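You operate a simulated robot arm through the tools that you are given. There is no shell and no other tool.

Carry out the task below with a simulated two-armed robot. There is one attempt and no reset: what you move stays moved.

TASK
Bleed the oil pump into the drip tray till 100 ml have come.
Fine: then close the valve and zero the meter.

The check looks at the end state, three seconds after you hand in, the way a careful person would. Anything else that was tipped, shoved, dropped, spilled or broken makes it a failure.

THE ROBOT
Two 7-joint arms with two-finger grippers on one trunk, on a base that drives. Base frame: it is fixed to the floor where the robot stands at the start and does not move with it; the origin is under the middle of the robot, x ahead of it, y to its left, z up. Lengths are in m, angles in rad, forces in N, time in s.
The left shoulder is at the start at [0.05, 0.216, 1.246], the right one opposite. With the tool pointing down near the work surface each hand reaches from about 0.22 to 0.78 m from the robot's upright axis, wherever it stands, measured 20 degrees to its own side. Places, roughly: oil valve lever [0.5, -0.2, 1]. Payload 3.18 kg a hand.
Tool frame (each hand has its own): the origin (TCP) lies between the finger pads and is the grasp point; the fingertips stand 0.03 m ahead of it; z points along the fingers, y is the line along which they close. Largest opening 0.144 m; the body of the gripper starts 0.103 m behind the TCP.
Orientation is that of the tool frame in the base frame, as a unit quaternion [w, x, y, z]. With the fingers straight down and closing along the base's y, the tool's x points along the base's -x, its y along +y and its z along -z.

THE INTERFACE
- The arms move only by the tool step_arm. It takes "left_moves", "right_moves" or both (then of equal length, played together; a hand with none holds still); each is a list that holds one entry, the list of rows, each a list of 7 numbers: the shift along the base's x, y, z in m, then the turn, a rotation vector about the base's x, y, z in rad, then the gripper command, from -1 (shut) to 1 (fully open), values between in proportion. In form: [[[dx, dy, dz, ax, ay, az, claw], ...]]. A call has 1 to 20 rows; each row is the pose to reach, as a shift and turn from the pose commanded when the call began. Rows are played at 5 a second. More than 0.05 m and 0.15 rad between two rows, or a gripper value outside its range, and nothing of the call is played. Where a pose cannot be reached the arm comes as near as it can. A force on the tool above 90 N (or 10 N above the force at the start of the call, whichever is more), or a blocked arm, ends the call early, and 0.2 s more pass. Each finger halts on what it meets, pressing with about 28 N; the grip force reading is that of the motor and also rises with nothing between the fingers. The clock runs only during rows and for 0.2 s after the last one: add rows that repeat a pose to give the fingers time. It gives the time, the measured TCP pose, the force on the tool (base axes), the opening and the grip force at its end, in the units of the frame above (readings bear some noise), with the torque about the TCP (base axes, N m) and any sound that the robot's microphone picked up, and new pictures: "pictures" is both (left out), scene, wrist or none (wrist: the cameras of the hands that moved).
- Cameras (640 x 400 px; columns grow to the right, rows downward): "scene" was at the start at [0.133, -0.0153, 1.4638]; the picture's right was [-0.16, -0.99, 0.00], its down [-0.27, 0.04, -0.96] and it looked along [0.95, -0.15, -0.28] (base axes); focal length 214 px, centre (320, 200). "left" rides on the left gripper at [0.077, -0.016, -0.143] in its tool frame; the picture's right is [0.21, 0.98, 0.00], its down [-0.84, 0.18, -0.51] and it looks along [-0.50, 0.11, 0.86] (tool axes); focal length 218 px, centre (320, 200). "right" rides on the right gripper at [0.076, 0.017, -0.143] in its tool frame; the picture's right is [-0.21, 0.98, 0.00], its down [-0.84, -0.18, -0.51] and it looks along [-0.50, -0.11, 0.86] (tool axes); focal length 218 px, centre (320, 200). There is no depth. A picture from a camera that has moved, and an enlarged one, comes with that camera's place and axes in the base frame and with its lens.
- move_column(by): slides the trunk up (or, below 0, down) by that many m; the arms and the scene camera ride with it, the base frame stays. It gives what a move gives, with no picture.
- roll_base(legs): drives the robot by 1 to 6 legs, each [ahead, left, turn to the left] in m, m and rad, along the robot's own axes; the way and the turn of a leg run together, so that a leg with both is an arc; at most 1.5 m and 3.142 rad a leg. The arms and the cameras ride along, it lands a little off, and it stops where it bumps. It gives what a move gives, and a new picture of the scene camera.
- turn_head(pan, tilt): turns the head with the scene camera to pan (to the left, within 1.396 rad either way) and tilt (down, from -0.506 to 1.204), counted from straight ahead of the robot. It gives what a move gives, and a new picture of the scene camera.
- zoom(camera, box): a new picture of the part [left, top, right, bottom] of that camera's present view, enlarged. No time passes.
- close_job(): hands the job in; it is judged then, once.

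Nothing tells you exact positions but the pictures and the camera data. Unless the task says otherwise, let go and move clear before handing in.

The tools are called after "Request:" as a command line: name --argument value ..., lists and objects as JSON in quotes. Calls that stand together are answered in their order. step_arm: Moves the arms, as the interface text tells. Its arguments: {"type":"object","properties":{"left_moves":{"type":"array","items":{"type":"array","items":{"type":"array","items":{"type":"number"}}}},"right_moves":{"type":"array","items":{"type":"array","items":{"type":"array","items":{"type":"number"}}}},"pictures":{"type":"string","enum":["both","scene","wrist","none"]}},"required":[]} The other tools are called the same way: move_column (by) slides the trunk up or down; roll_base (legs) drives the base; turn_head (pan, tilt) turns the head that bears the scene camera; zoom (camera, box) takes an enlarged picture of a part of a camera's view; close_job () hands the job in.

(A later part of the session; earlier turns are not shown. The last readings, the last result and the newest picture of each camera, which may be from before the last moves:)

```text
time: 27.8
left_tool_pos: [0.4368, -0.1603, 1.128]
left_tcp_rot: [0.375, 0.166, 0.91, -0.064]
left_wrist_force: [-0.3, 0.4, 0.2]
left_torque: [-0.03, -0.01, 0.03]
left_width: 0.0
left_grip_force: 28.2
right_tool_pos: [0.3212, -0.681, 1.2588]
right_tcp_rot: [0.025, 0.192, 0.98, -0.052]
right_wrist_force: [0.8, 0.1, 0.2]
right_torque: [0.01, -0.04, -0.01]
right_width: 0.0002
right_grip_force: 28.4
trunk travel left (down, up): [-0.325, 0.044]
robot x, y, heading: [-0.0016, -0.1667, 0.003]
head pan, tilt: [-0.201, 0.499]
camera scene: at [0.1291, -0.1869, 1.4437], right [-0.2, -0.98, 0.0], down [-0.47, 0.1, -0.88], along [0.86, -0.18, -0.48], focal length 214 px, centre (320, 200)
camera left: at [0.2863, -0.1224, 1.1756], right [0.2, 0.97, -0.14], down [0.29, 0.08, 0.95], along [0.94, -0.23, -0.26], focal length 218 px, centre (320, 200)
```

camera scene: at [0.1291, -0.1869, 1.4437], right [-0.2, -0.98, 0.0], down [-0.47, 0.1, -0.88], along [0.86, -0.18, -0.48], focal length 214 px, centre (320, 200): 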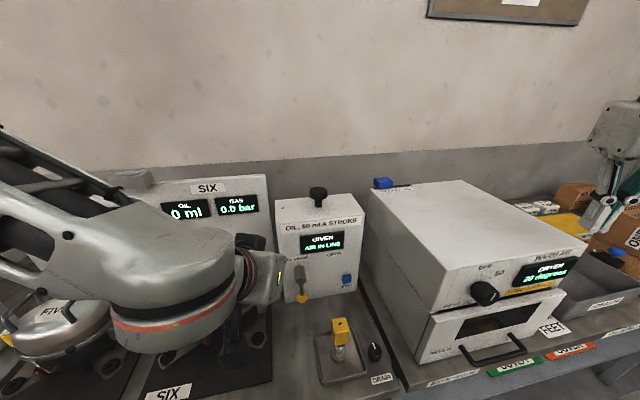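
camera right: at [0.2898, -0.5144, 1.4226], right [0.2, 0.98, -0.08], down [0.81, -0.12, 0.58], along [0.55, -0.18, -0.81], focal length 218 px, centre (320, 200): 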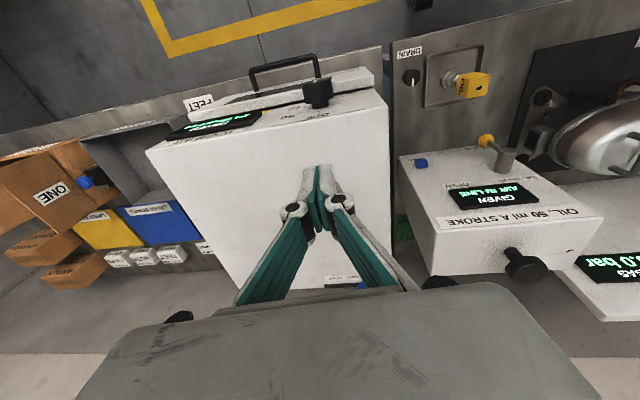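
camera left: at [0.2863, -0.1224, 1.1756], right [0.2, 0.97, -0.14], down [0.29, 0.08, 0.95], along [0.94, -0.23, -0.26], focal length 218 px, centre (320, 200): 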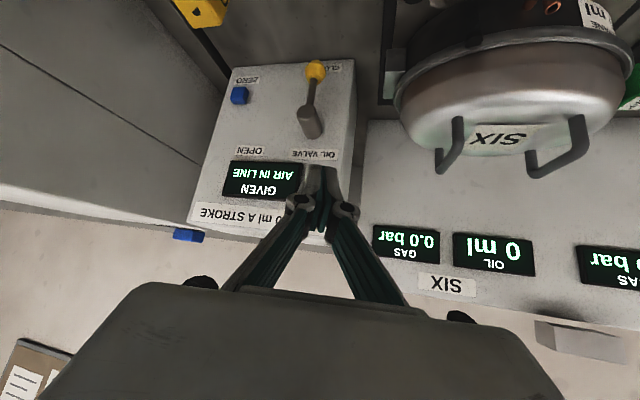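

All reachable here, and the measured lever position agrees ([0.531, -0.218, 0.913] for the ball). I lower the fingertips to the left of the rod.

Request:
step_arm --left_moves '[[[0.012, 0.0, -0.035, 0, 0, 0, -1], [0.024, 0.0, -0.07, 0, 0, 0, -1], [0.036, 0.0, -0.105, 0, 0, 0, -1], [0.048, -0.002, -0.14, 0, 0, 0, -1], [0.06, -0.004, -0.165, 0, 0, 0, -1], [0.07, -0.006, -0.18, 0, 0, 0, -1], [0.07, -0.006, -0.18, 0, 0, 0, -1]]]' --pictures "both"

```text
time: 29.4
left_tool_pos: [0.5071, -0.1668, 0.9486]
left_tcp_rot: [0.374, 0.165, 0.91, -0.064]
left_wrist_force: [-0.1, 0.5, -0.6]
left_torque: [-0.02, -0.01, 0.01]
left_width: 0.0002
left_grip_force: 28.1
right_tool_pos: [0.3227, -0.6815, 1.2594]
right_tcp_rot: [0.024, 0.192, 0.98, -0.053]
right_wrist_force: [0.0, 0.1, 0.9]
right_torque: [-0.02, 0.0, -0.01]
right_width: 0.0002
right_grip_force: 27.8
trunk travel left (down, up): [-0.325, 0.044]
robot x, y, heading: [0.0012, -0.1707, -0.002]
head pan, tilt: [-0.201, 0.499]
camera scene: at [0.1299, -0.186, 1.4436], right [-0.2, -0.98, 0.0], down [-0.47, 0.1, -0.88], along [0.86, -0.18, -0.48], focal length 214 px, centre (320, 200)
camera left: at [0.3571, -0.1282, 0.9957], right [0.2, 0.97, -0.14], down [0.29, 0.08, 0.95], along [0.94, -0.23, -0.26], focal length 218 px, centre (320, 200)
```

scene: 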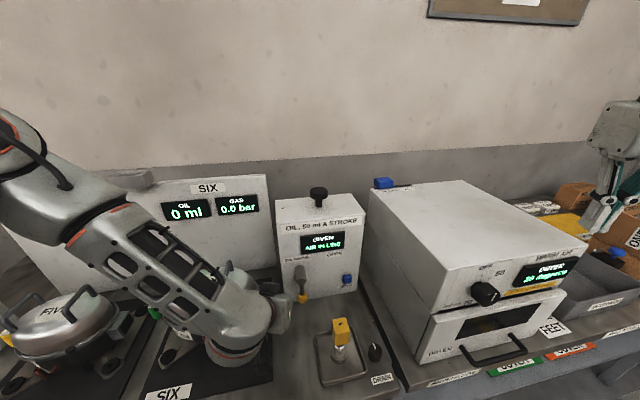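
left: 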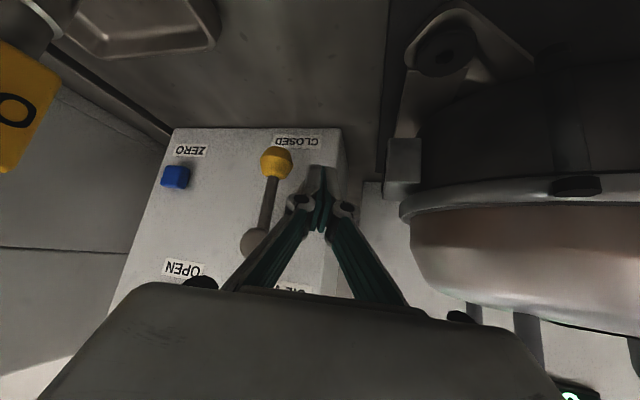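

The fingertips are just left of the ball. I push the lever along its arc towards OPEN, halfway first.

Request:
step_arm --left_moves '[[[0.009, -0.015, -0.001, 0, 0, 0, -1], [0.009, -0.03, -0.002, 0, 0, 0, -1], [0.009, -0.043, -0.005, 0, 0, 0, -1], [0.009, -0.058, -0.004, 0, 0, 0, -1], [0.009, -0.066, -0.002, 0, 0, 0, -1], [0.009, -0.074, 0.0, 0, 0, 0, -1], [0.009, -0.074, 0.0, 0, 0, 0, -1]]]' --pictures "both"

```text
time: 31.0
left_tool_pos: [0.516, -0.2396, 0.9483]
left_tcp_rot: [0.375, 0.165, 0.91, -0.063]
left_wrist_force: [1.5, 2.3, 1.1]
left_torque: [0.0, -0.03, 0.11]
left_width: 0.0
left_grip_force: 28.1
right_tool_pos: [0.323, -0.68, 1.2592]
right_tcp_rot: [0.024, 0.192, 0.98, -0.053]
right_wrist_force: [-0.3, 0.6, 0.5]
right_torque: [-0.02, -0.05, 0.04]
right_width: 0.0
right_grip_force: 27.9
trunk travel left (down, up): [-0.325, 0.044]
robot x, y, heading: [0.0028, -0.1664, 0.001]
head pan, tilt: [-0.201, 0.499]
camera scene: at [0.1299, -0.1864, 1.4436], right [-0.2, -0.98, 0.0], down [-0.47, 0.1, -0.88], along [0.86, -0.18, -0.48], focal length 214 px, centre (320, 200)
camera left: at [0.3662, -0.2026, 0.9962], right [0.2, 0.97, -0.14], down [0.29, 0.08, 0.95], along [0.94, -0.23, -0.26], focal length 218 px, centre (320, 200)
```

scene: 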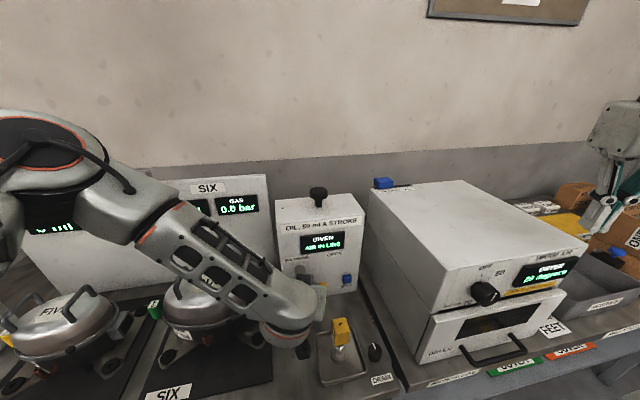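
left: 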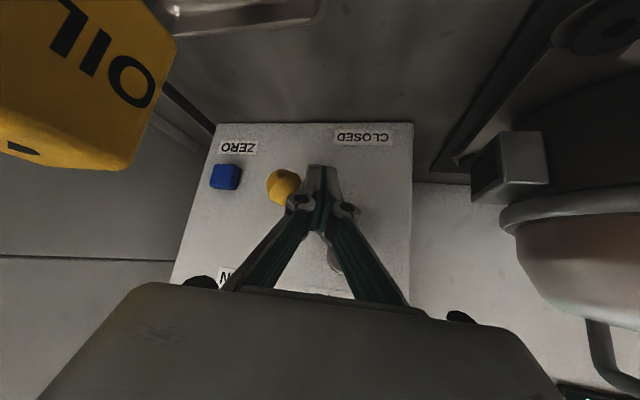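

The lever is moving freely, force is small, and the camera clears the connector. I continue the arc to horizontal.

Request:
step_arm --left_moves '[[[0, -0.008, 0.005, 0, 0, 0, -1], [0, -0.015, 0.01, 0, 0, 0, -1], [0, -0.022, 0.017, 0, 0, 0, -1], [0, -0.027, 0.024, 0, 0, 0, -1], [0, -0.032, 0.033, 0, 0, 0, -1], [0, -0.0355, 0.042, 0, 0, 0, -1], [0, -0.0355, 0.042, 0, 0, 0, -1]]]' --pictures "both"

Request:
zoom --camera "scene" --box '[260, 180, 380, 400]'

```text
time: 32.6
left_tool_pos: [0.5143, -0.2682, 0.9791]
left_tcp_rot: [0.364, 0.165, 0.915, -0.058]
left_wrist_force: [-13.2, 21.0, -58.3]
left_torque: [0.86, 0.41, -0.04]
left_width: 0.0
left_grip_force: 28.4
right_tool_pos: [0.3257, -0.6795, 1.2582]
right_tcp_rot: [0.023, 0.192, 0.98, -0.053]
right_wrist_force: [0.1, -0.4, -0.2]
right_torque: [0.0, 0.02, -0.02]
right_width: 0.0
right_grip_force: 28.4
trunk travel left (down, up): [-0.325, 0.044]
robot x, y, heading: [-0.0029, -0.1689, 0.003]
head pan, tilt: [-0.201, 0.499]
camera scene: at [0.1323, -0.1851, 1.4429], right [-0.2, -0.98, 0.0], down [-0.47, 0.1, -0.88], along [0.86, -0.18, -0.48], focal length 214 px, centre (320, 200)
camera left: at [0.3635, -0.2323, 1.0311], right [0.19, 0.97, -0.13], down [0.31, 0.06, 0.95], along [0.93, -0.22, -0.29], focal length 218 px, centre (320, 200)
```

scene: 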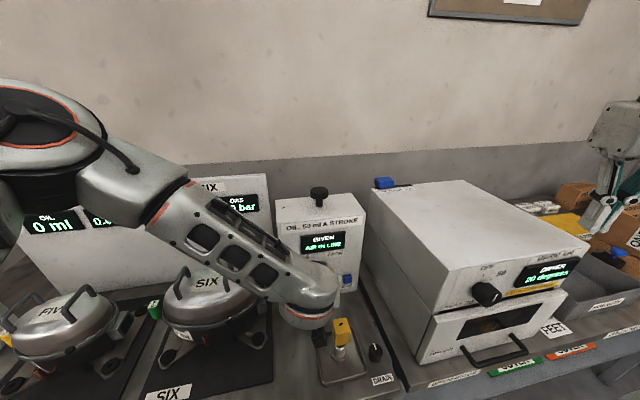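
left: 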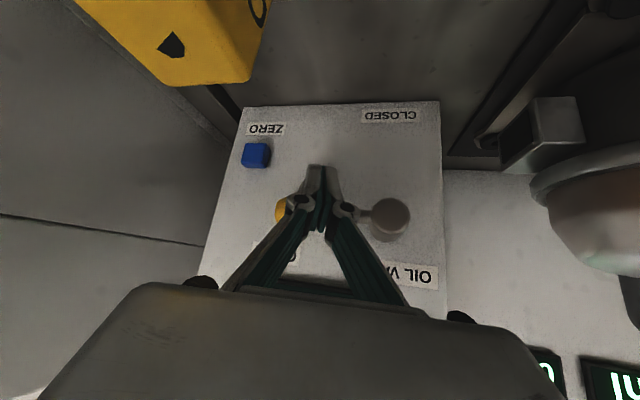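

```text
1.82 times, centred on (320, 290) of scene
camera zoom: at [0.1323, -0.1851, 1.4429], right [-0.2, -0.98, 0.0], down [-0.47, 0.1, -0.88], along [0.86, -0.18, -0.48], focal length 390 px, centre (320, 36)
```

zoom: 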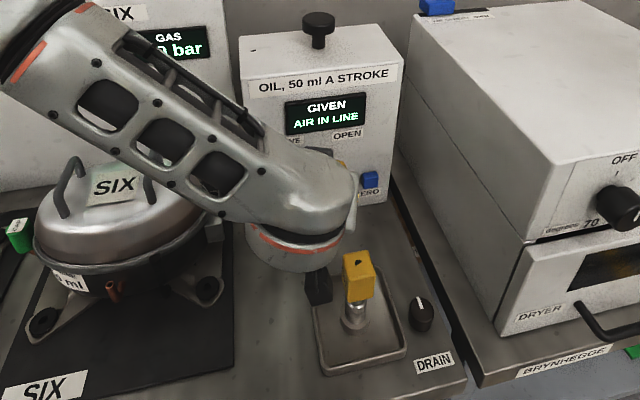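

The lever stands horizontal at OPEN and has met its stop (58 N). I ease off downward, then withdraw backward and look.

Request:
step_arm --left_moves '[[[0, 0.004, -0.012, 0, 0, 0, -1], [0, 0.006, -0.022, 0, 0, 0, -1], [-0.015, 0.012, -0.024, 0, 0, 0, -1], [-0.04, 0.03, -0.015, 0, 0, 0, -1], [-0.06, 0.05, 0.01, 0, 0, 0, -1], [-0.07, 0.075, 0.045, 0, 0, 0, -1], [-0.07, 0.1, 0.08, 0, 0, 0, -1], [-0.07, 0.1, 0.08, 0, 0, 0, -1]]]' --pictures "both"

Request:
zoom --camera "scene" --box '[260, 180, 380, 400]'

Request:
zoom --camera "left" --box '[120, 0, 440, 200]'

```text
time: 34.4
left_tool_pos: [0.4481, -0.1775, 1.0716]
left_tcp_rot: [0.374, 0.165, 0.911, -0.062]
left_wrist_force: [0.3, -0.3, 1.2]
left_torque: [0.01, 0.03, 0.02]
left_width: 0.0
left_grip_force: 27.8
right_tool_pos: [0.3232, -0.6824, 1.2573]
right_tcp_rot: [0.024, 0.192, 0.98, -0.053]
right_wrist_force: [0.3, -0.3, 0.2]
right_torque: [0.03, 0.02, 0.0]
right_width: 0.0
right_grip_force: 27.6
trunk travel left (down, up): [-0.325, 0.044]
robot x, y, heading: [0.0026, -0.1644, -0.001]
head pan, tilt: [-0.201, 0.499]
camera scene: at [0.1301, -0.1878, 1.4435], right [-0.2, -0.98, 0.0], down [-0.47, 0.1, -0.88], along [0.86, -0.18, -0.48], focal length 214 px, centre (320, 200)
camera left: at [0.2964, -0.1392, 1.1189], right [0.2, 0.97, -0.14], down [0.29, 0.08, 0.95], along [0.94, -0.23, -0.26], focal length 218 px, centre (320, 200)
```

scene: 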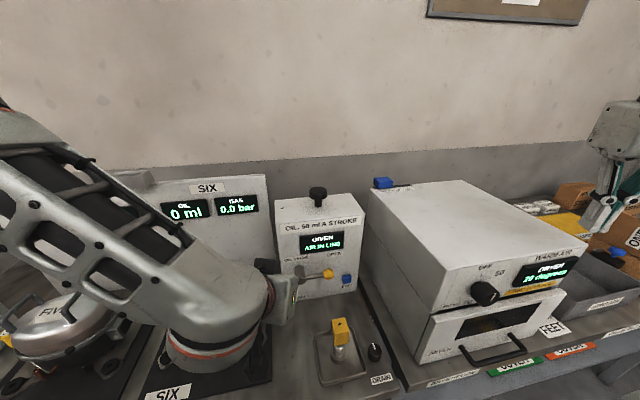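
left: 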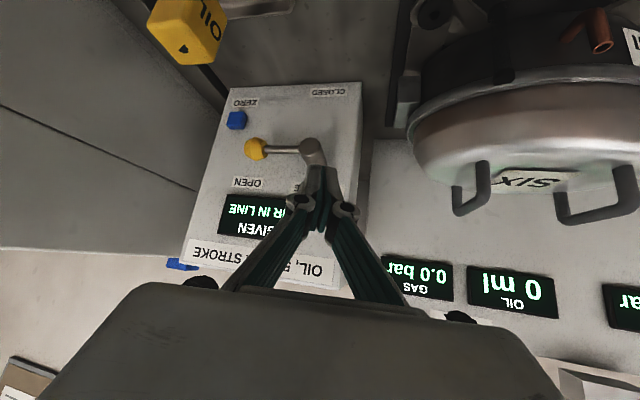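

```text
1.82 times, centred on (320, 290) of scene
camera zoom: at [0.1301, -0.1878, 1.4435], right [-0.2, -0.98, 0.0], down [-0.47, 0.1, -0.88], along [0.86, -0.18, -0.48], focal length 390 px, centre (320, 36)
```

zoom: 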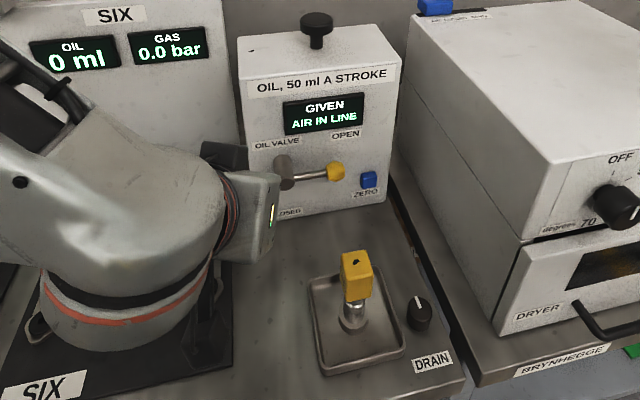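

```text
2.00 times, centred on (280, 100) of left
camera zoom: at [0.2964, -0.1392, 1.1189], right [0.2, 0.97, -0.14], down [0.29, 0.08, 0.95], along [0.94, -0.23, -0.26], focal length 436 px, centre (400, 400)
```

zoom: 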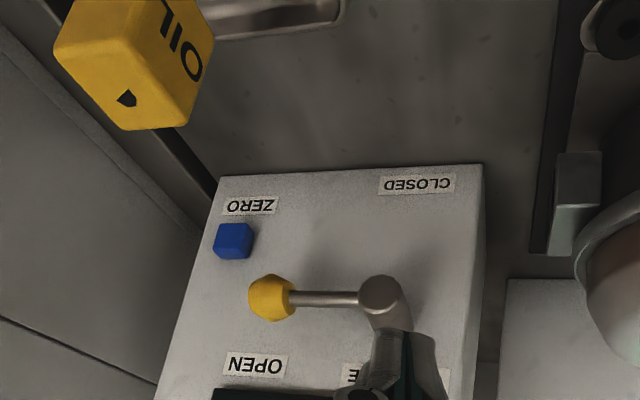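

The lever rests at OPEN on its stop and the connector and tray are untouched. Next I back the left arm away and bring the right hand, tool down, over the dryer towards the plunger knob at about [0.615, -0.284, 1.2].

Request:
step_arm --left_moves '[[[-0.012, 0.01, 0.04, 0, 0, 0, -1], [-0.024, 0.025, 0.08, 0, 0, 0, -1], [-0.036, 0.04, 0.12, 0, 0, 0, -1], [-0.05, 0.06, 0.155, 0, 0, 0, -1], [-0.06, 0.08, 0.19, 0, 0, 0, -1], [-0.07, 0.095, 0.22, 0, 0, 0, -1], [-0.078, 0.1075, 0.248, 0, 0, 0, -1], [-0.078, 0.1075, 0.248, 0, 0, 0, -1]]]' --right_moves '[[[0.025, 0.025, 0.0, 0.015, 0.007, 0.055, -1], [0.05, 0.055, 0.005, 0.03, 0.014, 0.11, -1], [0.075, 0.085, 0.005, 0.046, 0.021, 0.166, -1], [0.1, 0.115, 0.01, 0.061, 0.027, 0.22, -1], [0.125, 0.145, 0.015, 0.076, 0.034, 0.277, -1], [0.15, 0.175, 0.02, 0.092, 0.041, 0.332, -1], [0.177, 0.2, 0.02, 0.107, 0.048, 0.387, -1], [0.177, 0.2, 0.02, 0.107, 0.048, 0.387, -1]]]' --pictures "both"

```text
time: 36.2
left_tool_pos: [0.367, -0.0727, 1.32]
left_tcp_rot: [0.375, 0.167, 0.91, -0.062]
left_wrist_force: [-0.5, -1.2, 0.0]
left_torque: [0.07, -0.02, 0.08]
left_width: 0.0
left_grip_force: 28.1
right_tool_pos: [0.5115, -0.5108, 1.2593]
right_tcp_rot: [0.007, 0.006, 1.0, 0.003]
right_wrist_force: [-0.4, -1.5, -1.1]
right_torque: [0.09, -0.07, 0.0]
right_width: 0.0
right_grip_force: 28.4
right hand out of reach, approached as far as the arm can: row 1, 2, 3, 4, 5, 6, 7, 8
trunk travel left (down, up): [-0.325, 0.044]
robot x, y, heading: [0.0014, -0.1687, 0.0]
head pan, tilt: [-0.201, 0.499]
camera scene: at [0.1282, -0.1901, 1.4437], right [-0.2, -0.98, 0.0], down [-0.47, 0.1, -0.88], along [0.86, -0.18, -0.48], focal length 214 px, centre (320, 200)
camera right: at [0.4329, -0.4953, 1.4009], right [0.22, 0.98, 0.01], down [0.83, -0.19, 0.52], along [0.51, -0.11, -0.85], focal length 218 px, centre (320, 200)
camera left: at [0.2165, -0.034, 1.3673], right [0.2, 0.97, -0.14], down [0.29, 0.07, 0.96], along [0.94, -0.23, -0.26], focal length 218 px, centre (320, 200)
```

scene: 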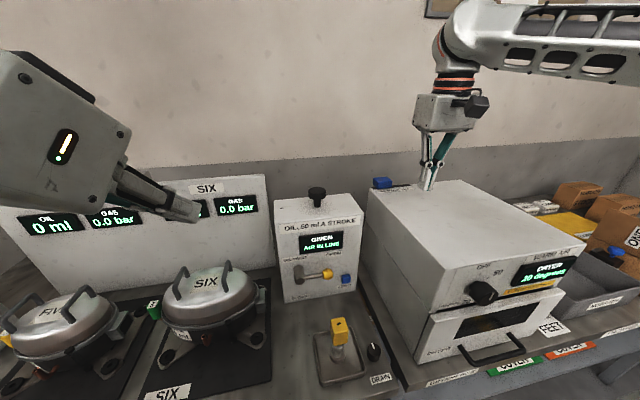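
right: 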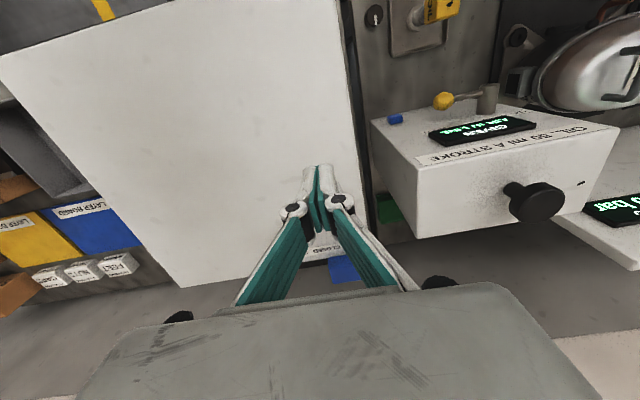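
left: 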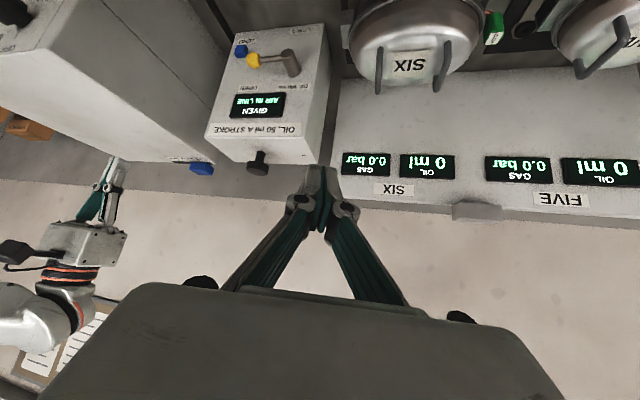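

The right hand is straight and clear of the dryer, and the knob position is confirmed at [0.615, -0.284, 1.194]. I'll raise the trunk 4 cm for extra clearance, then move partway to the knob.

Request:
move_column --by 0.04

Request:
step_arm --right_moves '[[[0.02, 0.03, 0.0, 0, 0, 0, -1], [0.04, 0.06, 0.0, 0, 0, 0, -1], [0.055, 0.09, 0.0, 0, 0, 0, -1], [0.07, 0.12, 0.0, 0, 0, 0, -1], [0.08, 0.14, 0.0, 0, 0, 0, -1], [0.08, 0.14, 0.0, 0, 0, 0, -1]]]' --pictures "both"

```text
time: 37.0
left_tool_pos: [0.369, -0.0688, 1.358]
left_tcp_rot: [0.375, 0.165, 0.91, -0.063]
left_wrist_force: [0.1, 0.3, -0.7]
left_torque: [-0.04, 0.01, 0.0]
left_width: 0.0
left_grip_force: 28.5
right_tool_pos: [0.5128, -0.5076, 1.2957]
right_tcp_rot: [0.004, 0.0, 1.0, 0.001]
right_wrist_force: [0.0, -0.3, 0.6]
right_torque: [-0.01, -0.01, -0.01]
right_width: 0.0
right_grip_force: 27.9
trunk travel left (down, up): [-0.365, 0.004]
robot x, y, heading: [0.0006, -0.1664, -0.004]
head pan, tilt: [-0.201, 0.499]
```

```text
time: 38.4
left_tool_pos: [0.3693, -0.0686, 1.3585]
left_tcp_rot: [0.374, 0.166, 0.91, -0.064]
left_wrist_force: [-1.1, -0.9, 0.3]
left_torque: [0.01, 0.02, 0.01]
left_width: 0.0
left_grip_force: 27.6
right_tool_pos: [0.574, -0.417, 1.2948]
right_tcp_rot: [0.003, 0.001, 1.0, 0.001]
right_wrist_force: [-0.1, -0.2, 0.1]
right_torque: [-0.01, 0.01, -0.02]
right_width: 0.0
right_grip_force: 28.0
right hand out of reach, approached as far as the arm can: row 4, 5, 6
trunk travel left (down, up): [-0.365, 0.004]
robot x, y, heading: [0.0005, -0.1668, 0.002]
head pan, tilt: [-0.201, 0.499]
camera scene: at [0.1306, -0.1871, 1.4827], right [-0.2, -0.98, 0.0], down [-0.47, 0.1, -0.88], along [0.86, -0.18, -0.48], focal length 214 px, centre (320, 200)
camera right: at [0.4959, -0.4025, 1.4369], right [0.21, 0.98, 0.0], down [0.84, -0.18, 0.51], along [0.5, -0.11, -0.86], focal length 218 px, centre (320, 200)
```

scene: 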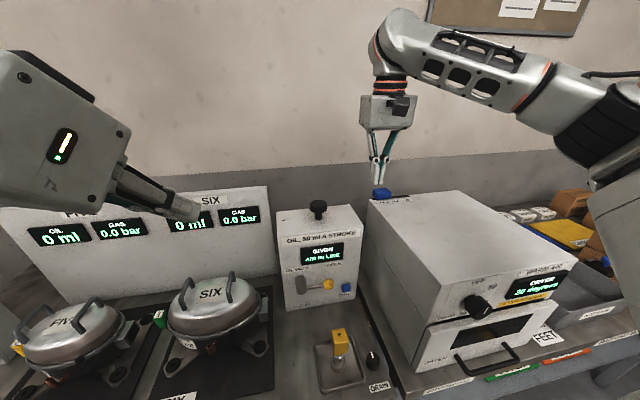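
right: 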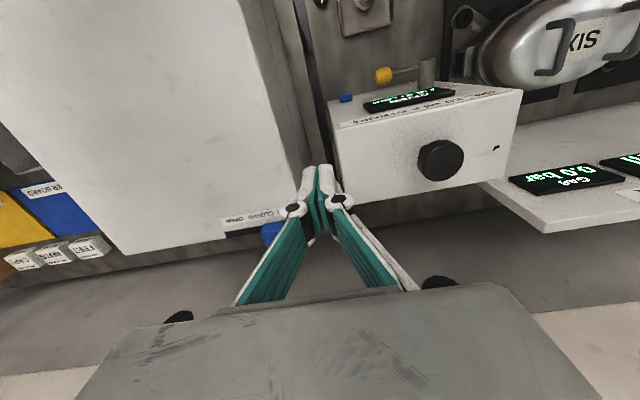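

The right arm stops at y≈-0.417 here; I'll drive the base left by 0.13 m instead, which carries the hand over the knob's line.

Request:
roll_base --legs '[[0, 0.133, 0]]'

Request:
step_arm --right_moves '[[[0.015, 0, 0.0, 0, 0, 0, -1], [0.03, 0, 0.0, 0, 0, 0, -1], [0.041, 0, 0.0, 0, 0, 0, -1], [0.041, 0, 0.0, 0, 0, 0, -1]]]' --pictures "both"

```text
time: 40.2
left_tool_pos: [0.3701, 0.0658, 1.3586]
left_tcp_rot: [0.374, 0.166, 0.91, -0.064]
left_wrist_force: [0.2, 0.4, 0.3]
left_torque: [0.0, 0.01, 0.01]
left_width: 0.0002
left_grip_force: 28.0
right_tool_pos: [0.5733, -0.2843, 1.2939]
right_tcp_rot: [0.003, 0.001, 1.0, 0.0]
right_wrist_force: [0.1, 0.2, -0.2]
right_torque: [0.02, 0.01, -0.03]
right_width: 0.0
right_grip_force: 28.1
trunk travel left (down, up): [-0.365, 0.004]
robot x, y, heading: [-0.0015, -0.0339, 0.002]
head pan, tilt: [-0.201, 0.499]
camera scene: at [0.1302, -0.0533, 1.4828], right [-0.2, -0.98, 0.0], down [-0.47, 0.1, -0.88], along [0.86, -0.18, -0.48], focal length 214 px, centre (320, 200)
```

scene: 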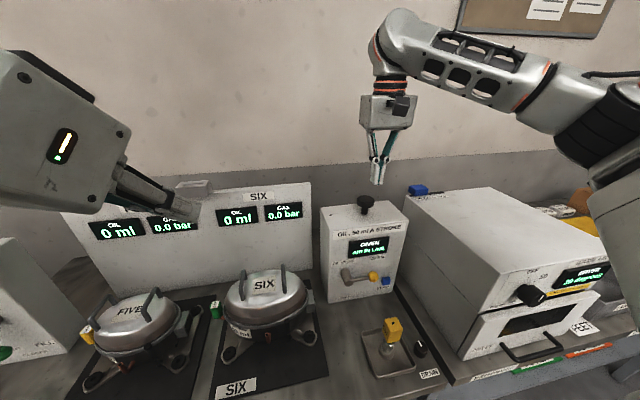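

```text
time: 41.2
left_tool_pos: [0.3703, 0.0646, 1.3581]
left_tcp_rot: [0.375, 0.165, 0.91, -0.063]
left_wrist_force: [0.2, 0.4, 0.2]
left_torque: [0.0, 0.02, 0.01]
left_width: 0.0
left_grip_force: 28.2
right_tool_pos: [0.573, -0.2839, 1.2954]
right_tcp_rot: [0.004, 0.001, 1.0, 0.001]
right_wrist_force: [-0.2, -0.1, 0.6]
right_torque: [-0.02, -0.01, -0.01]
right_width: 0.0
right_grip_force: 28.0
right hand out of reach, approached as far as the arm can: row 1, 2, 3, 4
trunk travel left (down, up): [-0.365, 0.004]
robot x, y, heading: [0.0021, -0.0335, 0.002]
head pan, tilt: [-0.201, 0.499]
camera scene: at [0.1302, -0.0534, 1.4828], right [-0.2, -0.98, 0.0], down [-0.47, 0.1, -0.88], along [0.86, -0.18, -0.48], focal length 214 px, centre (320, 200)
camera right: at [0.4955, -0.269, 1.4373], right [0.21, 0.98, 0.0], down [0.84, -0.18, 0.51], along [0.5, -0.11, -0.86], focal length 218 px, centre (320, 200)
```

scene: 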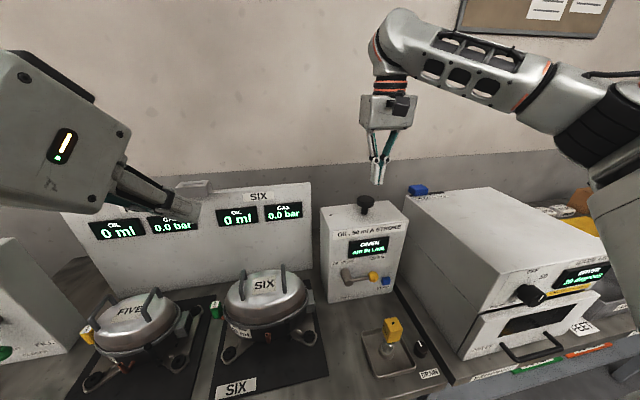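
right: 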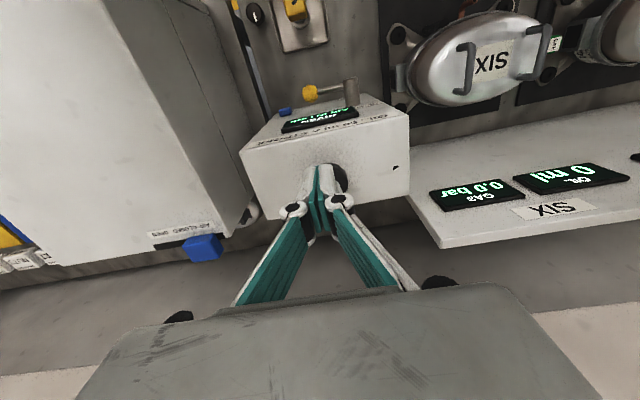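

At this height the arm is fully stretched in x; I'll tilt the tool forward slightly (about 0.22 rad) to put the fingertips over the knob.

Request:
step_arm --right_moves '[[[0.015, 0, 0.0, 0, -0.08, 0, -1], [0.028, 0, 0.0, 0, -0.16, 0, -1], [0.04, 0, -0.01, 0, -0.22, 0, -1], [0.04, 0, -0.02, 0, -0.22, 0, -1], [0.04, 0, -0.02, 0, -0.22, 0, -1]]]' --pictures "both"

Request:
zoom --camera "scene" --box '[310, 130, 450, 300]'

```text
time: 42.4
left_tool_pos: [0.3684, 0.0642, 1.3579]
left_tcp_rot: [0.375, 0.165, 0.91, -0.063]
left_wrist_force: [-0.1, -0.4, 0.5]
left_torque: [0.0, 0.0, -0.01]
left_width: 0.0004
left_grip_force: 28.3
right_tool_pos: [0.613, -0.2843, 1.276]
right_tcp_rot: [0.114, 0.001, 0.993, 0.001]
right_wrist_force: [-0.7, 1.0, -0.8]
right_torque: [-0.02, 0.03, -0.01]
right_width: 0.0002
right_grip_force: 27.9
trunk travel left (down, up): [-0.365, 0.004]
robot x, y, heading: [-0.001, -0.036, 0.002]
head pan, tilt: [-0.201, 0.499]
camera scene: at [0.1302, -0.0535, 1.4828], right [-0.2, -0.98, 0.0], down [-0.47, 0.1, -0.88], along [0.86, -0.18, -0.48], focal length 214 px, centre (320, 200)
camera right: at [0.5068, -0.2704, 1.3967], right [0.2, 0.98, 0.05], down [0.71, -0.18, 0.69], along [0.68, -0.11, -0.73], focal length 218 px, centre (320, 200)
```

scene: 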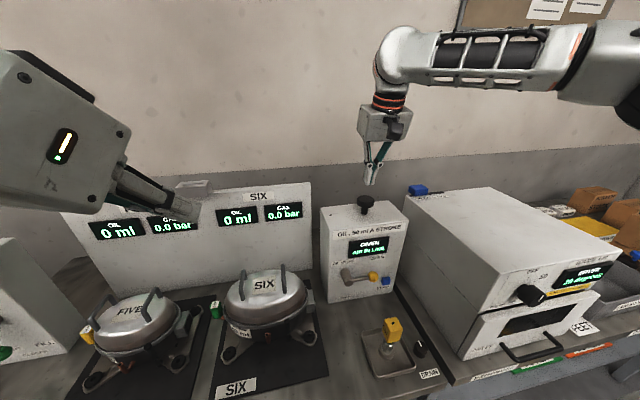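
right: 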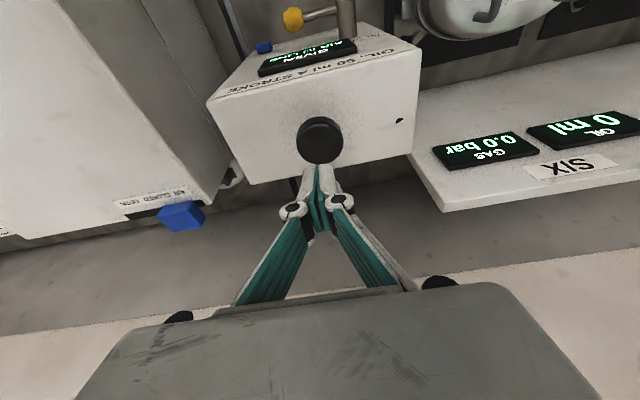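

```text
2.35 times, centred on (380, 215) of scene
camera zoom: at [0.1302, -0.0535, 1.4828], right [-0.2, -0.98, 0.0], down [-0.47, 0.1, -0.88], along [0.86, -0.18, -0.48], focal length 505 px, centre (179, 165)
```

zoom: 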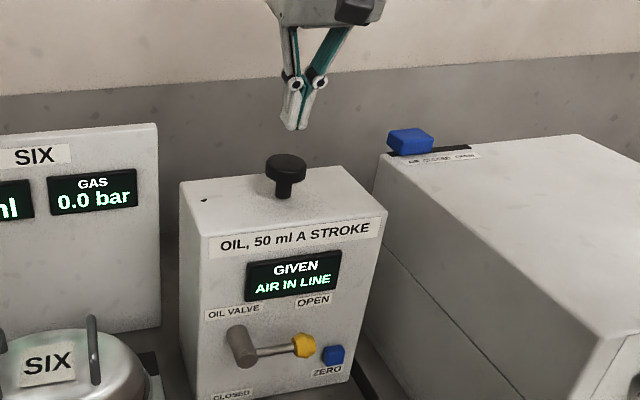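

The fingertips are over the knob (center about [0.612, -0.283, 1.197]). I lower straight down to it and press gently, watching display and force.

Request:
step_arm --right_moves '[[[-0.004, 0.001, -0.02, 0, 0, 0, -1], [-0.008, 0.001, -0.04, 0, 0, 0, -1], [-0.008, 0.001, -0.05, 0, 0, 0, -1], [-0.008, 0.001, -0.055, 0, 0, 0, -1], [-0.008, 0.001, -0.06, 0, 0, 0, -1]]]' --pictures "both"

Request:
zoom --camera "scene" --box '[310, 130, 450, 300]'

```text
time: 43.6
left_tool_pos: [0.3689, 0.0642, 1.3582]
left_tcp_rot: [0.375, 0.165, 0.91, -0.063]
left_wrist_force: [-0.5, -0.7, 0.2]
left_torque: [0.02, -0.01, -0.03]
left_width: 0.0002
left_grip_force: 27.8
right_tool_pos: [0.6047, -0.2834, 1.2162]
right_tcp_rot: [0.115, 0.0, 0.993, 0.0]
right_wrist_force: [1.4, -1.3, 6.0]
right_torque: [-0.06, 0.0, 0.01]
right_width: 0.006
right_grip_force: 30.6
trunk travel left (down, up): [-0.365, 0.004]
robot x, y, heading: [0.0009, -0.0394, -0.001]
head pan, tilt: [-0.201, 0.499]
camera scene: at [0.1299, -0.0535, 1.4829], right [-0.2, -0.98, 0.0], down [-0.47, 0.1, -0.88], along [0.86, -0.18, -0.48], focal length 214 px, centre (320, 200)
camera right: at [0.4986, -0.2695, 1.3368], right [0.2, 0.98, 0.05], down [0.7, -0.18, 0.69], along [0.68, -0.1, -0.73], focal length 218 px, centre (320, 200)
```

scene: 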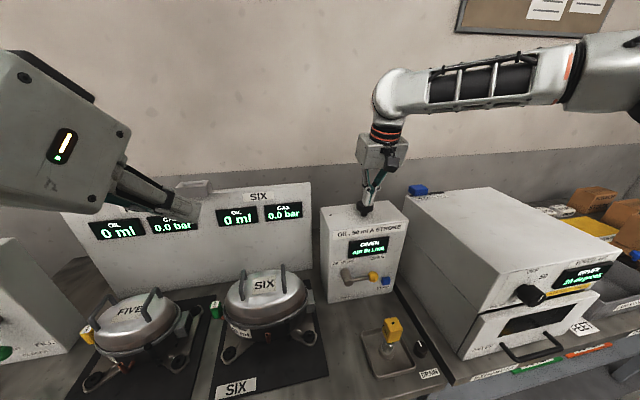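
right: 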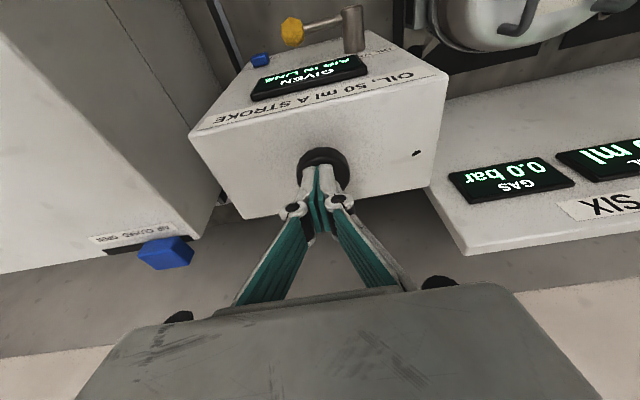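

```text
2.35 times, centred on (380, 215) of scene
camera zoom: at [0.1299, -0.0535, 1.4829], right [-0.2, -0.98, 0.0], down [-0.47, 0.1, -0.88], along [0.86, -0.18, -0.48], focal length 505 px, centre (179, 165)
```

zoom: 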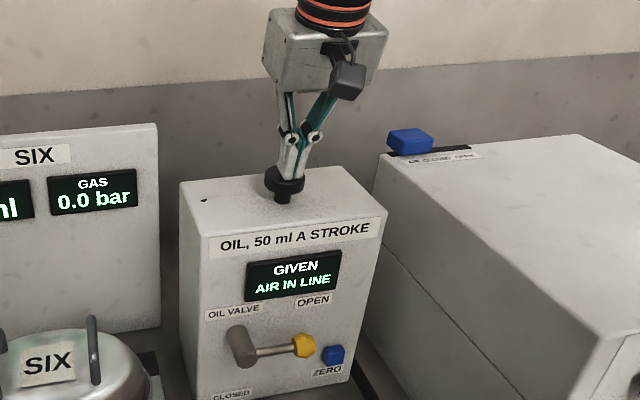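

I have contact (about 6 N) and the knob sinks. I press on down in small steps.

Request:
step_arm --right_moves '[[[0, 0, -0.005, 0, 0, 0, -1], [0, 0, -0.01, 0, 0, 0, -1], [0, 0, -0.015, 0, 0, 0, -1], [0, 0, -0.02, 0, 0, 0, -1]]]' --pictures "none"

Request:
zoom --camera "scene" --box '[310, 130, 450, 300]'

```text
time: 44.6
left_tool_pos: [0.3655, 0.0656, 1.3592]
left_tcp_rot: [0.376, 0.164, 0.91, -0.063]
left_wrist_force: [0.5, 0.1, -0.2]
left_torque: [0.01, 0.02, -0.04]
left_width: 0.0
left_grip_force: 28.2
right_tool_pos: [0.6042, -0.2843, 1.2022]
right_tcp_rot: [0.121, 0.0, 0.993, 0.003]
right_wrist_force: [5.3, -9.2, 50.8]
right_torque: [-0.24, 0.16, 0.27]
right_width: 0.006
right_grip_force: 30.5
trunk travel left (down, up): [-0.365, 0.004]
robot x, y, heading: [-0.0014, -0.0364, -0.005]
head pan, tilt: [-0.201, 0.499]
heard: click
```

```text
2.35 times, centred on (380, 215) of scene
camera zoom: at [0.1268, -0.0533, 1.4835], right [-0.2, -0.98, 0.0], down [-0.47, 0.1, -0.88], along [0.86, -0.18, -0.48], focal length 505 px, centre (179, 165)
```

zoom: 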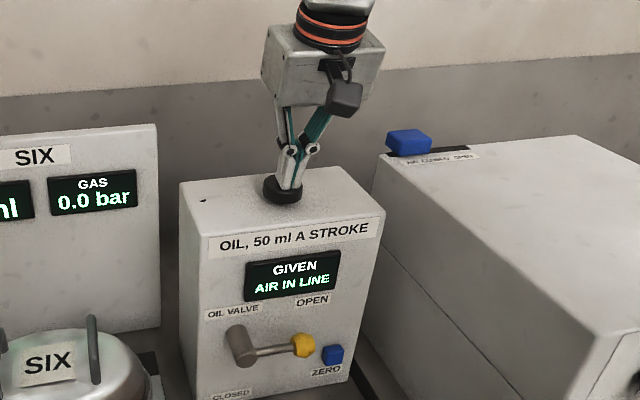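

A click was heard and the knob is at its bottom; the display still says AIR IN LINE. I lift off to let the plunger return and look again.

Request:
step_arm --right_moves '[[[0, 0, 0.01, 0, 0, 0, -1], [0, 0, 0.03, 0, 0, 0, -1], [0, 0, 0.045, 0, 0, 0, -1], [0, 0, 0.045, 0, 0, 0, -1], [0, 0, 0.045, 0, 0, 0, -1]]]' --pictures "none"

Request:
zoom --camera "scene" --box '[310, 130, 450, 300]'

Request:
zoom --camera "scene" --box '[350, 300, 450, 390]'

```text
time: 45.8
left_tool_pos: [0.3696, 0.0649, 1.3587]
left_tcp_rot: [0.375, 0.165, 0.91, -0.063]
left_wrist_force: [0.1, 0.8, 0.5]
left_torque: [0.02, -0.03, 0.02]
left_width: 0.0
left_grip_force: 27.8
right_tool_pos: [0.6042, -0.2844, 1.2391]
right_tcp_rot: [0.113, 0.001, 0.994, 0.001]
right_wrist_force: [0.2, -1.0, 0.7]
right_torque: [0.0, -0.06, 0.02]
right_width: 0.0
right_grip_force: 30.9
trunk travel left (down, up): [-0.365, 0.004]
robot x, y, heading: [-0.0031, -0.0335, 0.001]
head pan, tilt: [-0.201, 0.499]
```

```text
2.35 times, centred on (380, 215) of scene
camera zoom: at [0.1301, -0.0535, 1.4828], right [-0.2, -0.98, 0.0], down [-0.47, 0.1, -0.88], along [0.86, -0.18, -0.48], focal length 505 px, centre (179, 165)
```

zoom: 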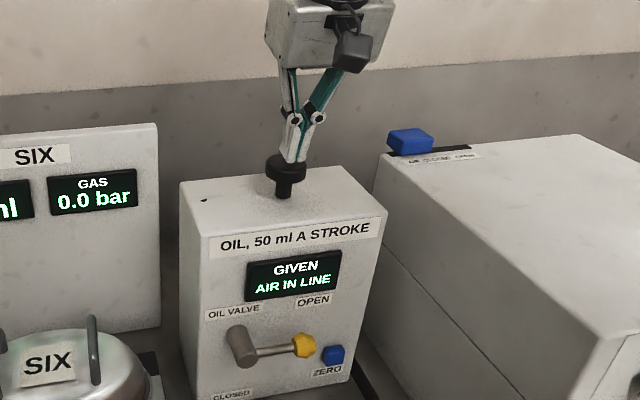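

```text
4.44 times, centred on (400, 345) of scene
camera zoom: at [0.1301, -0.0535, 1.4828], right [-0.2, -0.98, 0.0], down [-0.47, 0.1, -0.88], along [0.86, -0.18, -0.48], focal length 953 px, centre (-36, -444)
```

zoom: 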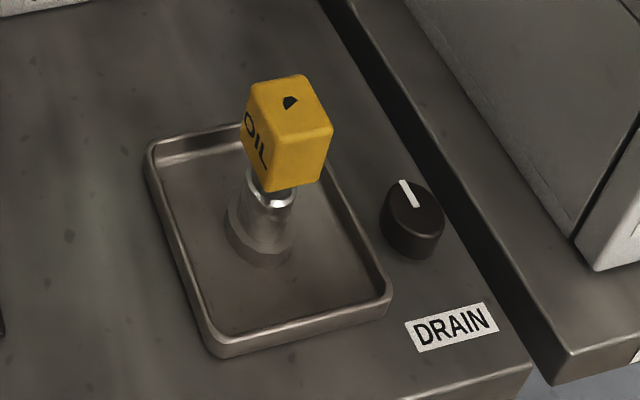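

The plunger came back up and the tray is unchanged; the line still holds air. I make a second full stroke and check.

Request:
step_arm --right_moves '[[[0, 0, -0.01, 0, 0, 0, -1], [0, 0, -0.025, 0, 0, 0, -1], [0, 0, -0.035, 0, 0, 0, -1], [0, 0, -0.042, 0, 0, 0, -1], [0, 0, -0.045, 0, 0, 0, -1], [0, 0, -0.045, 0, 0, 0, -1]]]' --pictures "none"

Request:
zoom --camera "scene" --box '[310, 130, 450, 300]'

Request:
step_arm --right_moves '[[[0, 0, 0.01, 0, 0, 0, -1], [0, 0, 0.03, 0, 0, 0, -1], [0, 0, 0.045, 0, 0, 0, -1], [0, 0, 0.045, 0, 0, 0, -1], [0, 0, 0.045, 0, 0, 0, -1]]]' --pictures "none"

Request:
zoom --camera "scene" --box '[310, 130, 450, 300]'

Request:
zoom --camera "scene" --box '[350, 300, 450, 390]'

```text
time: 47.2
left_tool_pos: [0.3659, 0.0639, 1.3586]
left_tcp_rot: [0.375, 0.165, 0.91, -0.063]
left_wrist_force: [-0.2, 0.1, 0.4]
left_torque: [-0.01, -0.03, 0.0]
left_width: 0.0
left_grip_force: 28.4
right_tool_pos: [0.6034, -0.2857, 1.203]
right_tcp_rot: [0.121, 0.002, 0.993, 0.002]
right_wrist_force: [4.1, -9.2, 51.5]
right_torque: [-0.23, 0.15, 0.19]
right_width: 0.006
right_grip_force: 31.0
trunk travel left (down, up): [-0.365, 0.004]
robot x, y, heading: [0.0015, -0.0339, 0.001]
head pan, tilt: [-0.201, 0.499]
heard: click
```

```text
2.35 times, centred on (380, 215) of scene
camera zoom: at [0.1265, -0.0532, 1.4834], right [-0.2, -0.98, 0.0], down [-0.47, 0.1, -0.88], along [0.86, -0.18, -0.48], focal length 505 px, centre (179, 165)
```

zoom: 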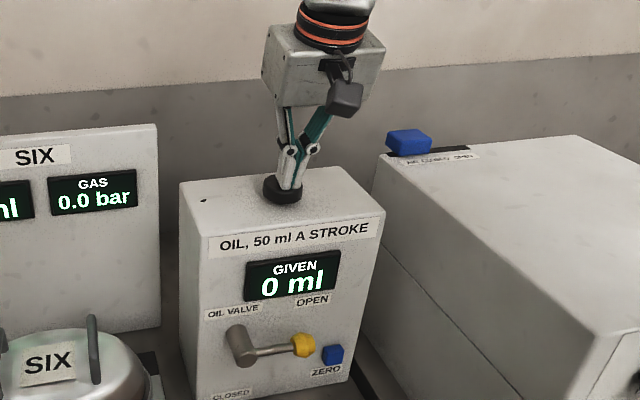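

```text
time: 48.4
left_tool_pos: [0.371, 0.0655, 1.3582]
left_tcp_rot: [0.374, 0.166, 0.91, -0.064]
left_wrist_force: [-0.2, 0.7, 0.8]
left_torque: [0.0, 0.0, -0.02]
left_width: 0.0
left_grip_force: 28.0
right_tool_pos: [0.6044, -0.2848, 1.238]
right_tcp_rot: [0.113, 0.001, 0.994, 0.001]
right_wrist_force: [0.0, 0.8, -0.2]
right_torque: [-0.02, -0.02, -0.02]
right_width: 0.0
right_grip_force: 30.7
trunk travel left (down, up): [-0.365, 0.004]
robot x, y, heading: [0.0013, -0.0375, -0.002]
head pan, tilt: [-0.201, 0.499]
```

```text
2.35 times, centred on (380, 215) of scene
camera zoom: at [0.1301, -0.0534, 1.4828], right [-0.2, -0.98, 0.0], down [-0.47, 0.1, -0.88], along [0.86, -0.18, -0.48], focal length 505 px, centre (179, 165)
```

zoom: 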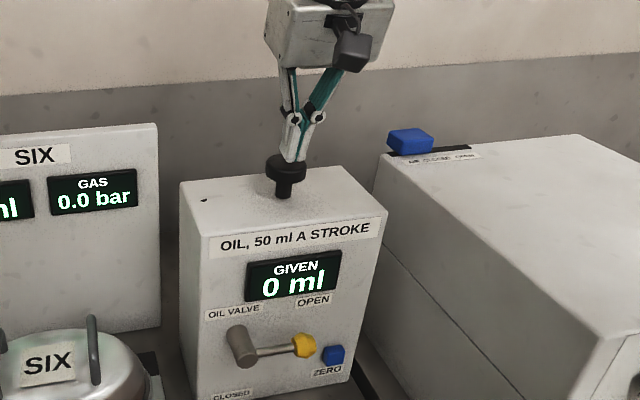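

```text
4.44 times, centred on (400, 345) of scene
camera zoom: at [0.1301, -0.0534, 1.4828], right [-0.2, -0.98, 0.0], down [-0.47, 0.1, -0.88], along [0.86, -0.18, -0.48], focal length 953 px, centre (-36, -444)
```

zoom: 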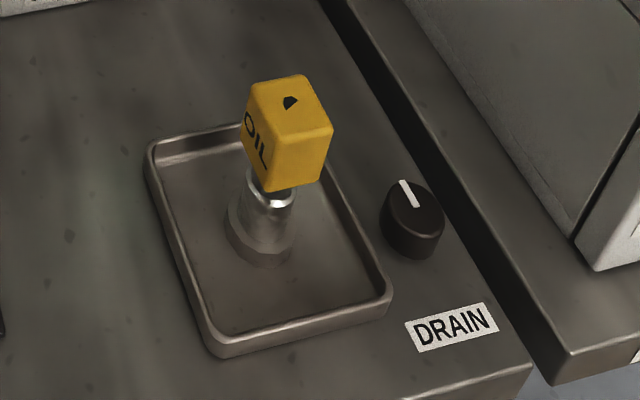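

Two strokes cleared the air: the meter now reads 0 ml. One more stroke should give 50 ml; I press once and read the meter.

Request:
step_arm --right_moves '[[[0, 0, -0.01, 0, 0, 0, -1], [0, 0, -0.025, 0, 0, 0, -1], [0, 0, -0.035, 0, 0, 0, -1], [0, 0, -0.042, 0, 0, 0, -1], [0, 0, -0.045, 0, 0, 0, -1], [0, 0, -0.045, 0, 0, 0, -1]]]' --pictures "none"

Request:
step_arm --right_moves '[[[0, 0, 0.01, 0, 0, 0, -1], [0, 0, 0.03, 0, 0, 0, -1], [0, 0, 0.045, 0, 0, 0, -1], [0, 0, 0.045, 0, 0, 0, -1], [0, 0, 0.045, 0, 0, 0, -1]]]' --pictures "none"

Request:
zoom --camera "scene" --box '[310, 130, 450, 300]'

Request:
zoom --camera "scene" --box '[350, 300, 450, 390]'

```text
time: 49.8
left_tool_pos: [0.3662, 0.0646, 1.3589]
left_tcp_rot: [0.376, 0.166, 0.91, -0.063]
left_wrist_force: [-0.1, 0.3, -0.4]
left_torque: [0.01, 0.02, -0.03]
left_width: 0.0
left_grip_force: 28.3
right_tool_pos: [0.6043, -0.2842, 1.2021]
right_tcp_rot: [0.12, 0.001, 0.993, 0.001]
right_wrist_force: [6.5, -9.0, 51.4]
right_torque: [-0.24, 0.1, 0.2]
right_width: 0.0061
right_grip_force: 30.8
trunk travel left (down, up): [-0.365, 0.004]
robot x, y, heading: [-0.0022, -0.0365, -0.004]
head pan, tilt: [-0.201, 0.499]
heard: click
```

```text
time: 51.0
left_tool_pos: [0.3686, 0.0653, 1.3584]
left_tcp_rot: [0.376, 0.165, 0.91, -0.063]
left_wrist_force: [0.2, 0.5, 0.2]
left_torque: [-0.01, -0.01, -0.01]
left_width: 0.0002
left_grip_force: 28.0
right_tool_pos: [0.6047, -0.2847, 1.2394]
right_tcp_rot: [0.113, 0.0, 0.994, 0.001]
right_wrist_force: [-0.6, -0.1, -0.6]
right_torque: [-0.02, 0.05, -0.01]
right_width: 0.0
right_grip_force: 30.4
trunk travel left (down, up): [-0.365, 0.004]
robot x, y, heading: [-0.0022, -0.0367, -0.005]
head pan, tilt: [-0.201, 0.499]
```

```text
2.35 times, centred on (380, 215) of scene
camera zoom: at [0.1301, -0.0534, 1.4828], right [-0.2, -0.98, 0.0], down [-0.47, 0.1, -0.88], along [0.86, -0.18, -0.48], focal length 505 px, centre (179, 165)
```

zoom: 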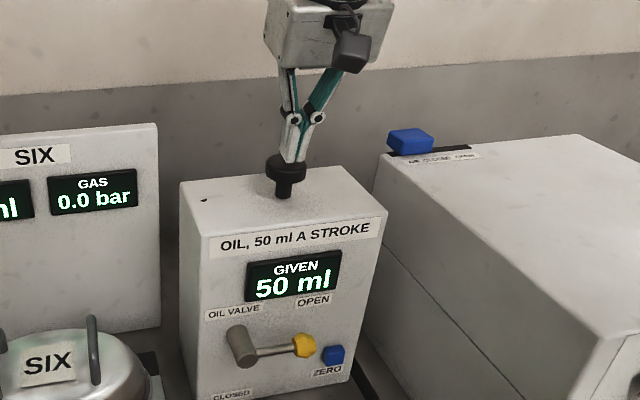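

```text
4.44 times, centred on (400, 345) of scene
camera zoom: at [0.1301, -0.0534, 1.4828], right [-0.2, -0.98, 0.0], down [-0.47, 0.1, -0.88], along [0.86, -0.18, -0.48], focal length 953 px, centre (-36, -444)
```

zoom: 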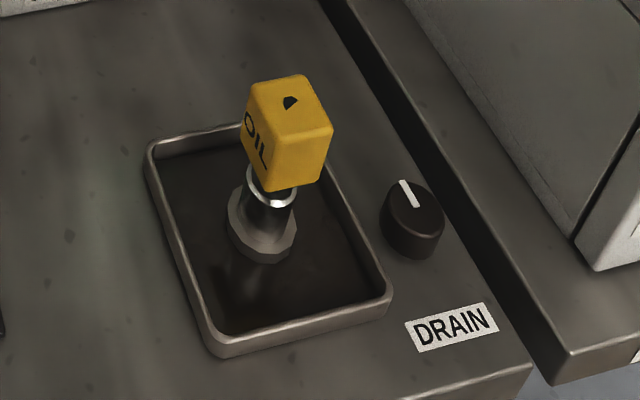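

The meter reads 50 ml and oil has appeared in the tray with plenty of rim left. One more stroke.

Request:
step_arm --right_moves '[[[0, 0, -0.01, 0, 0, 0, -1], [0, 0, -0.025, 0, 0, 0, -1], [0, 0, -0.035, 0, 0, 0, -1], [0, 0, -0.042, 0, 0, 0, -1], [0, 0, -0.045, 0, 0, 0, -1], [0, 0, -0.045, 0, 0, 0, -1]]]' --pictures "none"

Request:
step_arm --right_moves '[[[0, 0, 0.01, 0, 0, 0, -1], [0, 0, 0.03, 0, 0, 0, -1], [0.004, 0, 0.06, 0, 0, 0, -1], [0.006, 0, 0.09, 0, 0, 0, -1], [0.006, 0, 0.09, 0, 0, 0, -1]]]' --pictures "none"

Request:
zoom --camera "scene" --box '[310, 130, 450, 300]'

Request:
zoom --camera "scene" --box '[350, 300, 450, 390]'

```text
time: 52.4
left_tool_pos: [0.3659, 0.0644, 1.3598]
left_tcp_rot: [0.376, 0.165, 0.91, -0.062]
left_wrist_force: [-0.5, 0.6, 0.9]
left_torque: [-0.01, 0.0, 0.01]
left_width: 0.0
left_grip_force: 28.1
right_tool_pos: [0.604, -0.284, 1.2018]
right_tcp_rot: [0.122, 0.002, 0.993, 0.001]
right_wrist_force: [5.2, -7.2, 52.1]
right_torque: [-0.18, 0.17, 0.11]
right_width: 0.0057
right_grip_force: 30.3
trunk travel left (down, up): [-0.365, 0.004]
robot x, y, heading: [0.0028, -0.0326, -0.006]
head pan, tilt: [-0.201, 0.499]
heard: click
```

```text
time: 53.6
left_tool_pos: [0.3693, 0.065, 1.3587]
left_tcp_rot: [0.375, 0.166, 0.91, -0.064]
left_wrist_force: [0.8, 0.1, -0.5]
left_torque: [0.0, -0.03, -0.02]
left_width: 0.0001
left_grip_force: 27.5
right_tool_pos: [0.6122, -0.2834, 1.2832]
right_tcp_rot: [0.113, 0.001, 0.994, 0.001]
right_wrist_force: [0.6, -0.1, 0.5]
right_torque: [0.0, 0.0, -0.01]
right_width: 0.0
right_grip_force: 30.7
trunk travel left (down, up): [-0.365, 0.004]
robot x, y, heading: [-0.0022, -0.0353, 0.0]
head pan, tilt: [-0.201, 0.499]
```

```text
2.35 times, centred on (380, 215) of scene
camera zoom: at [0.1303, -0.0536, 1.4828], right [-0.2, -0.98, 0.0], down [-0.47, 0.1, -0.88], along [0.86, -0.18, -0.48], focal length 505 px, centre (179, 165)
```

zoom: 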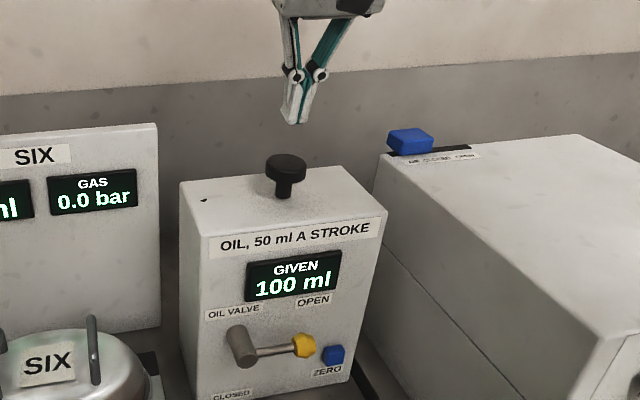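

```text
4.44 times, centred on (400, 345) of scene
camera zoom: at [0.1303, -0.0536, 1.4828], right [-0.2, -0.98, 0.0], down [-0.47, 0.1, -0.88], along [0.86, -0.18, -0.48], focal length 953 px, centre (-36, -444)
```

zoom: 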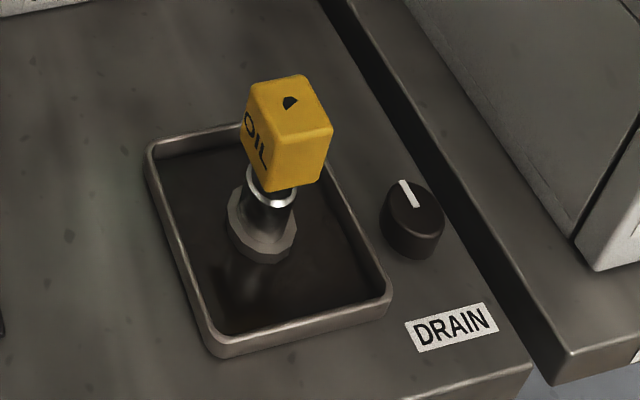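

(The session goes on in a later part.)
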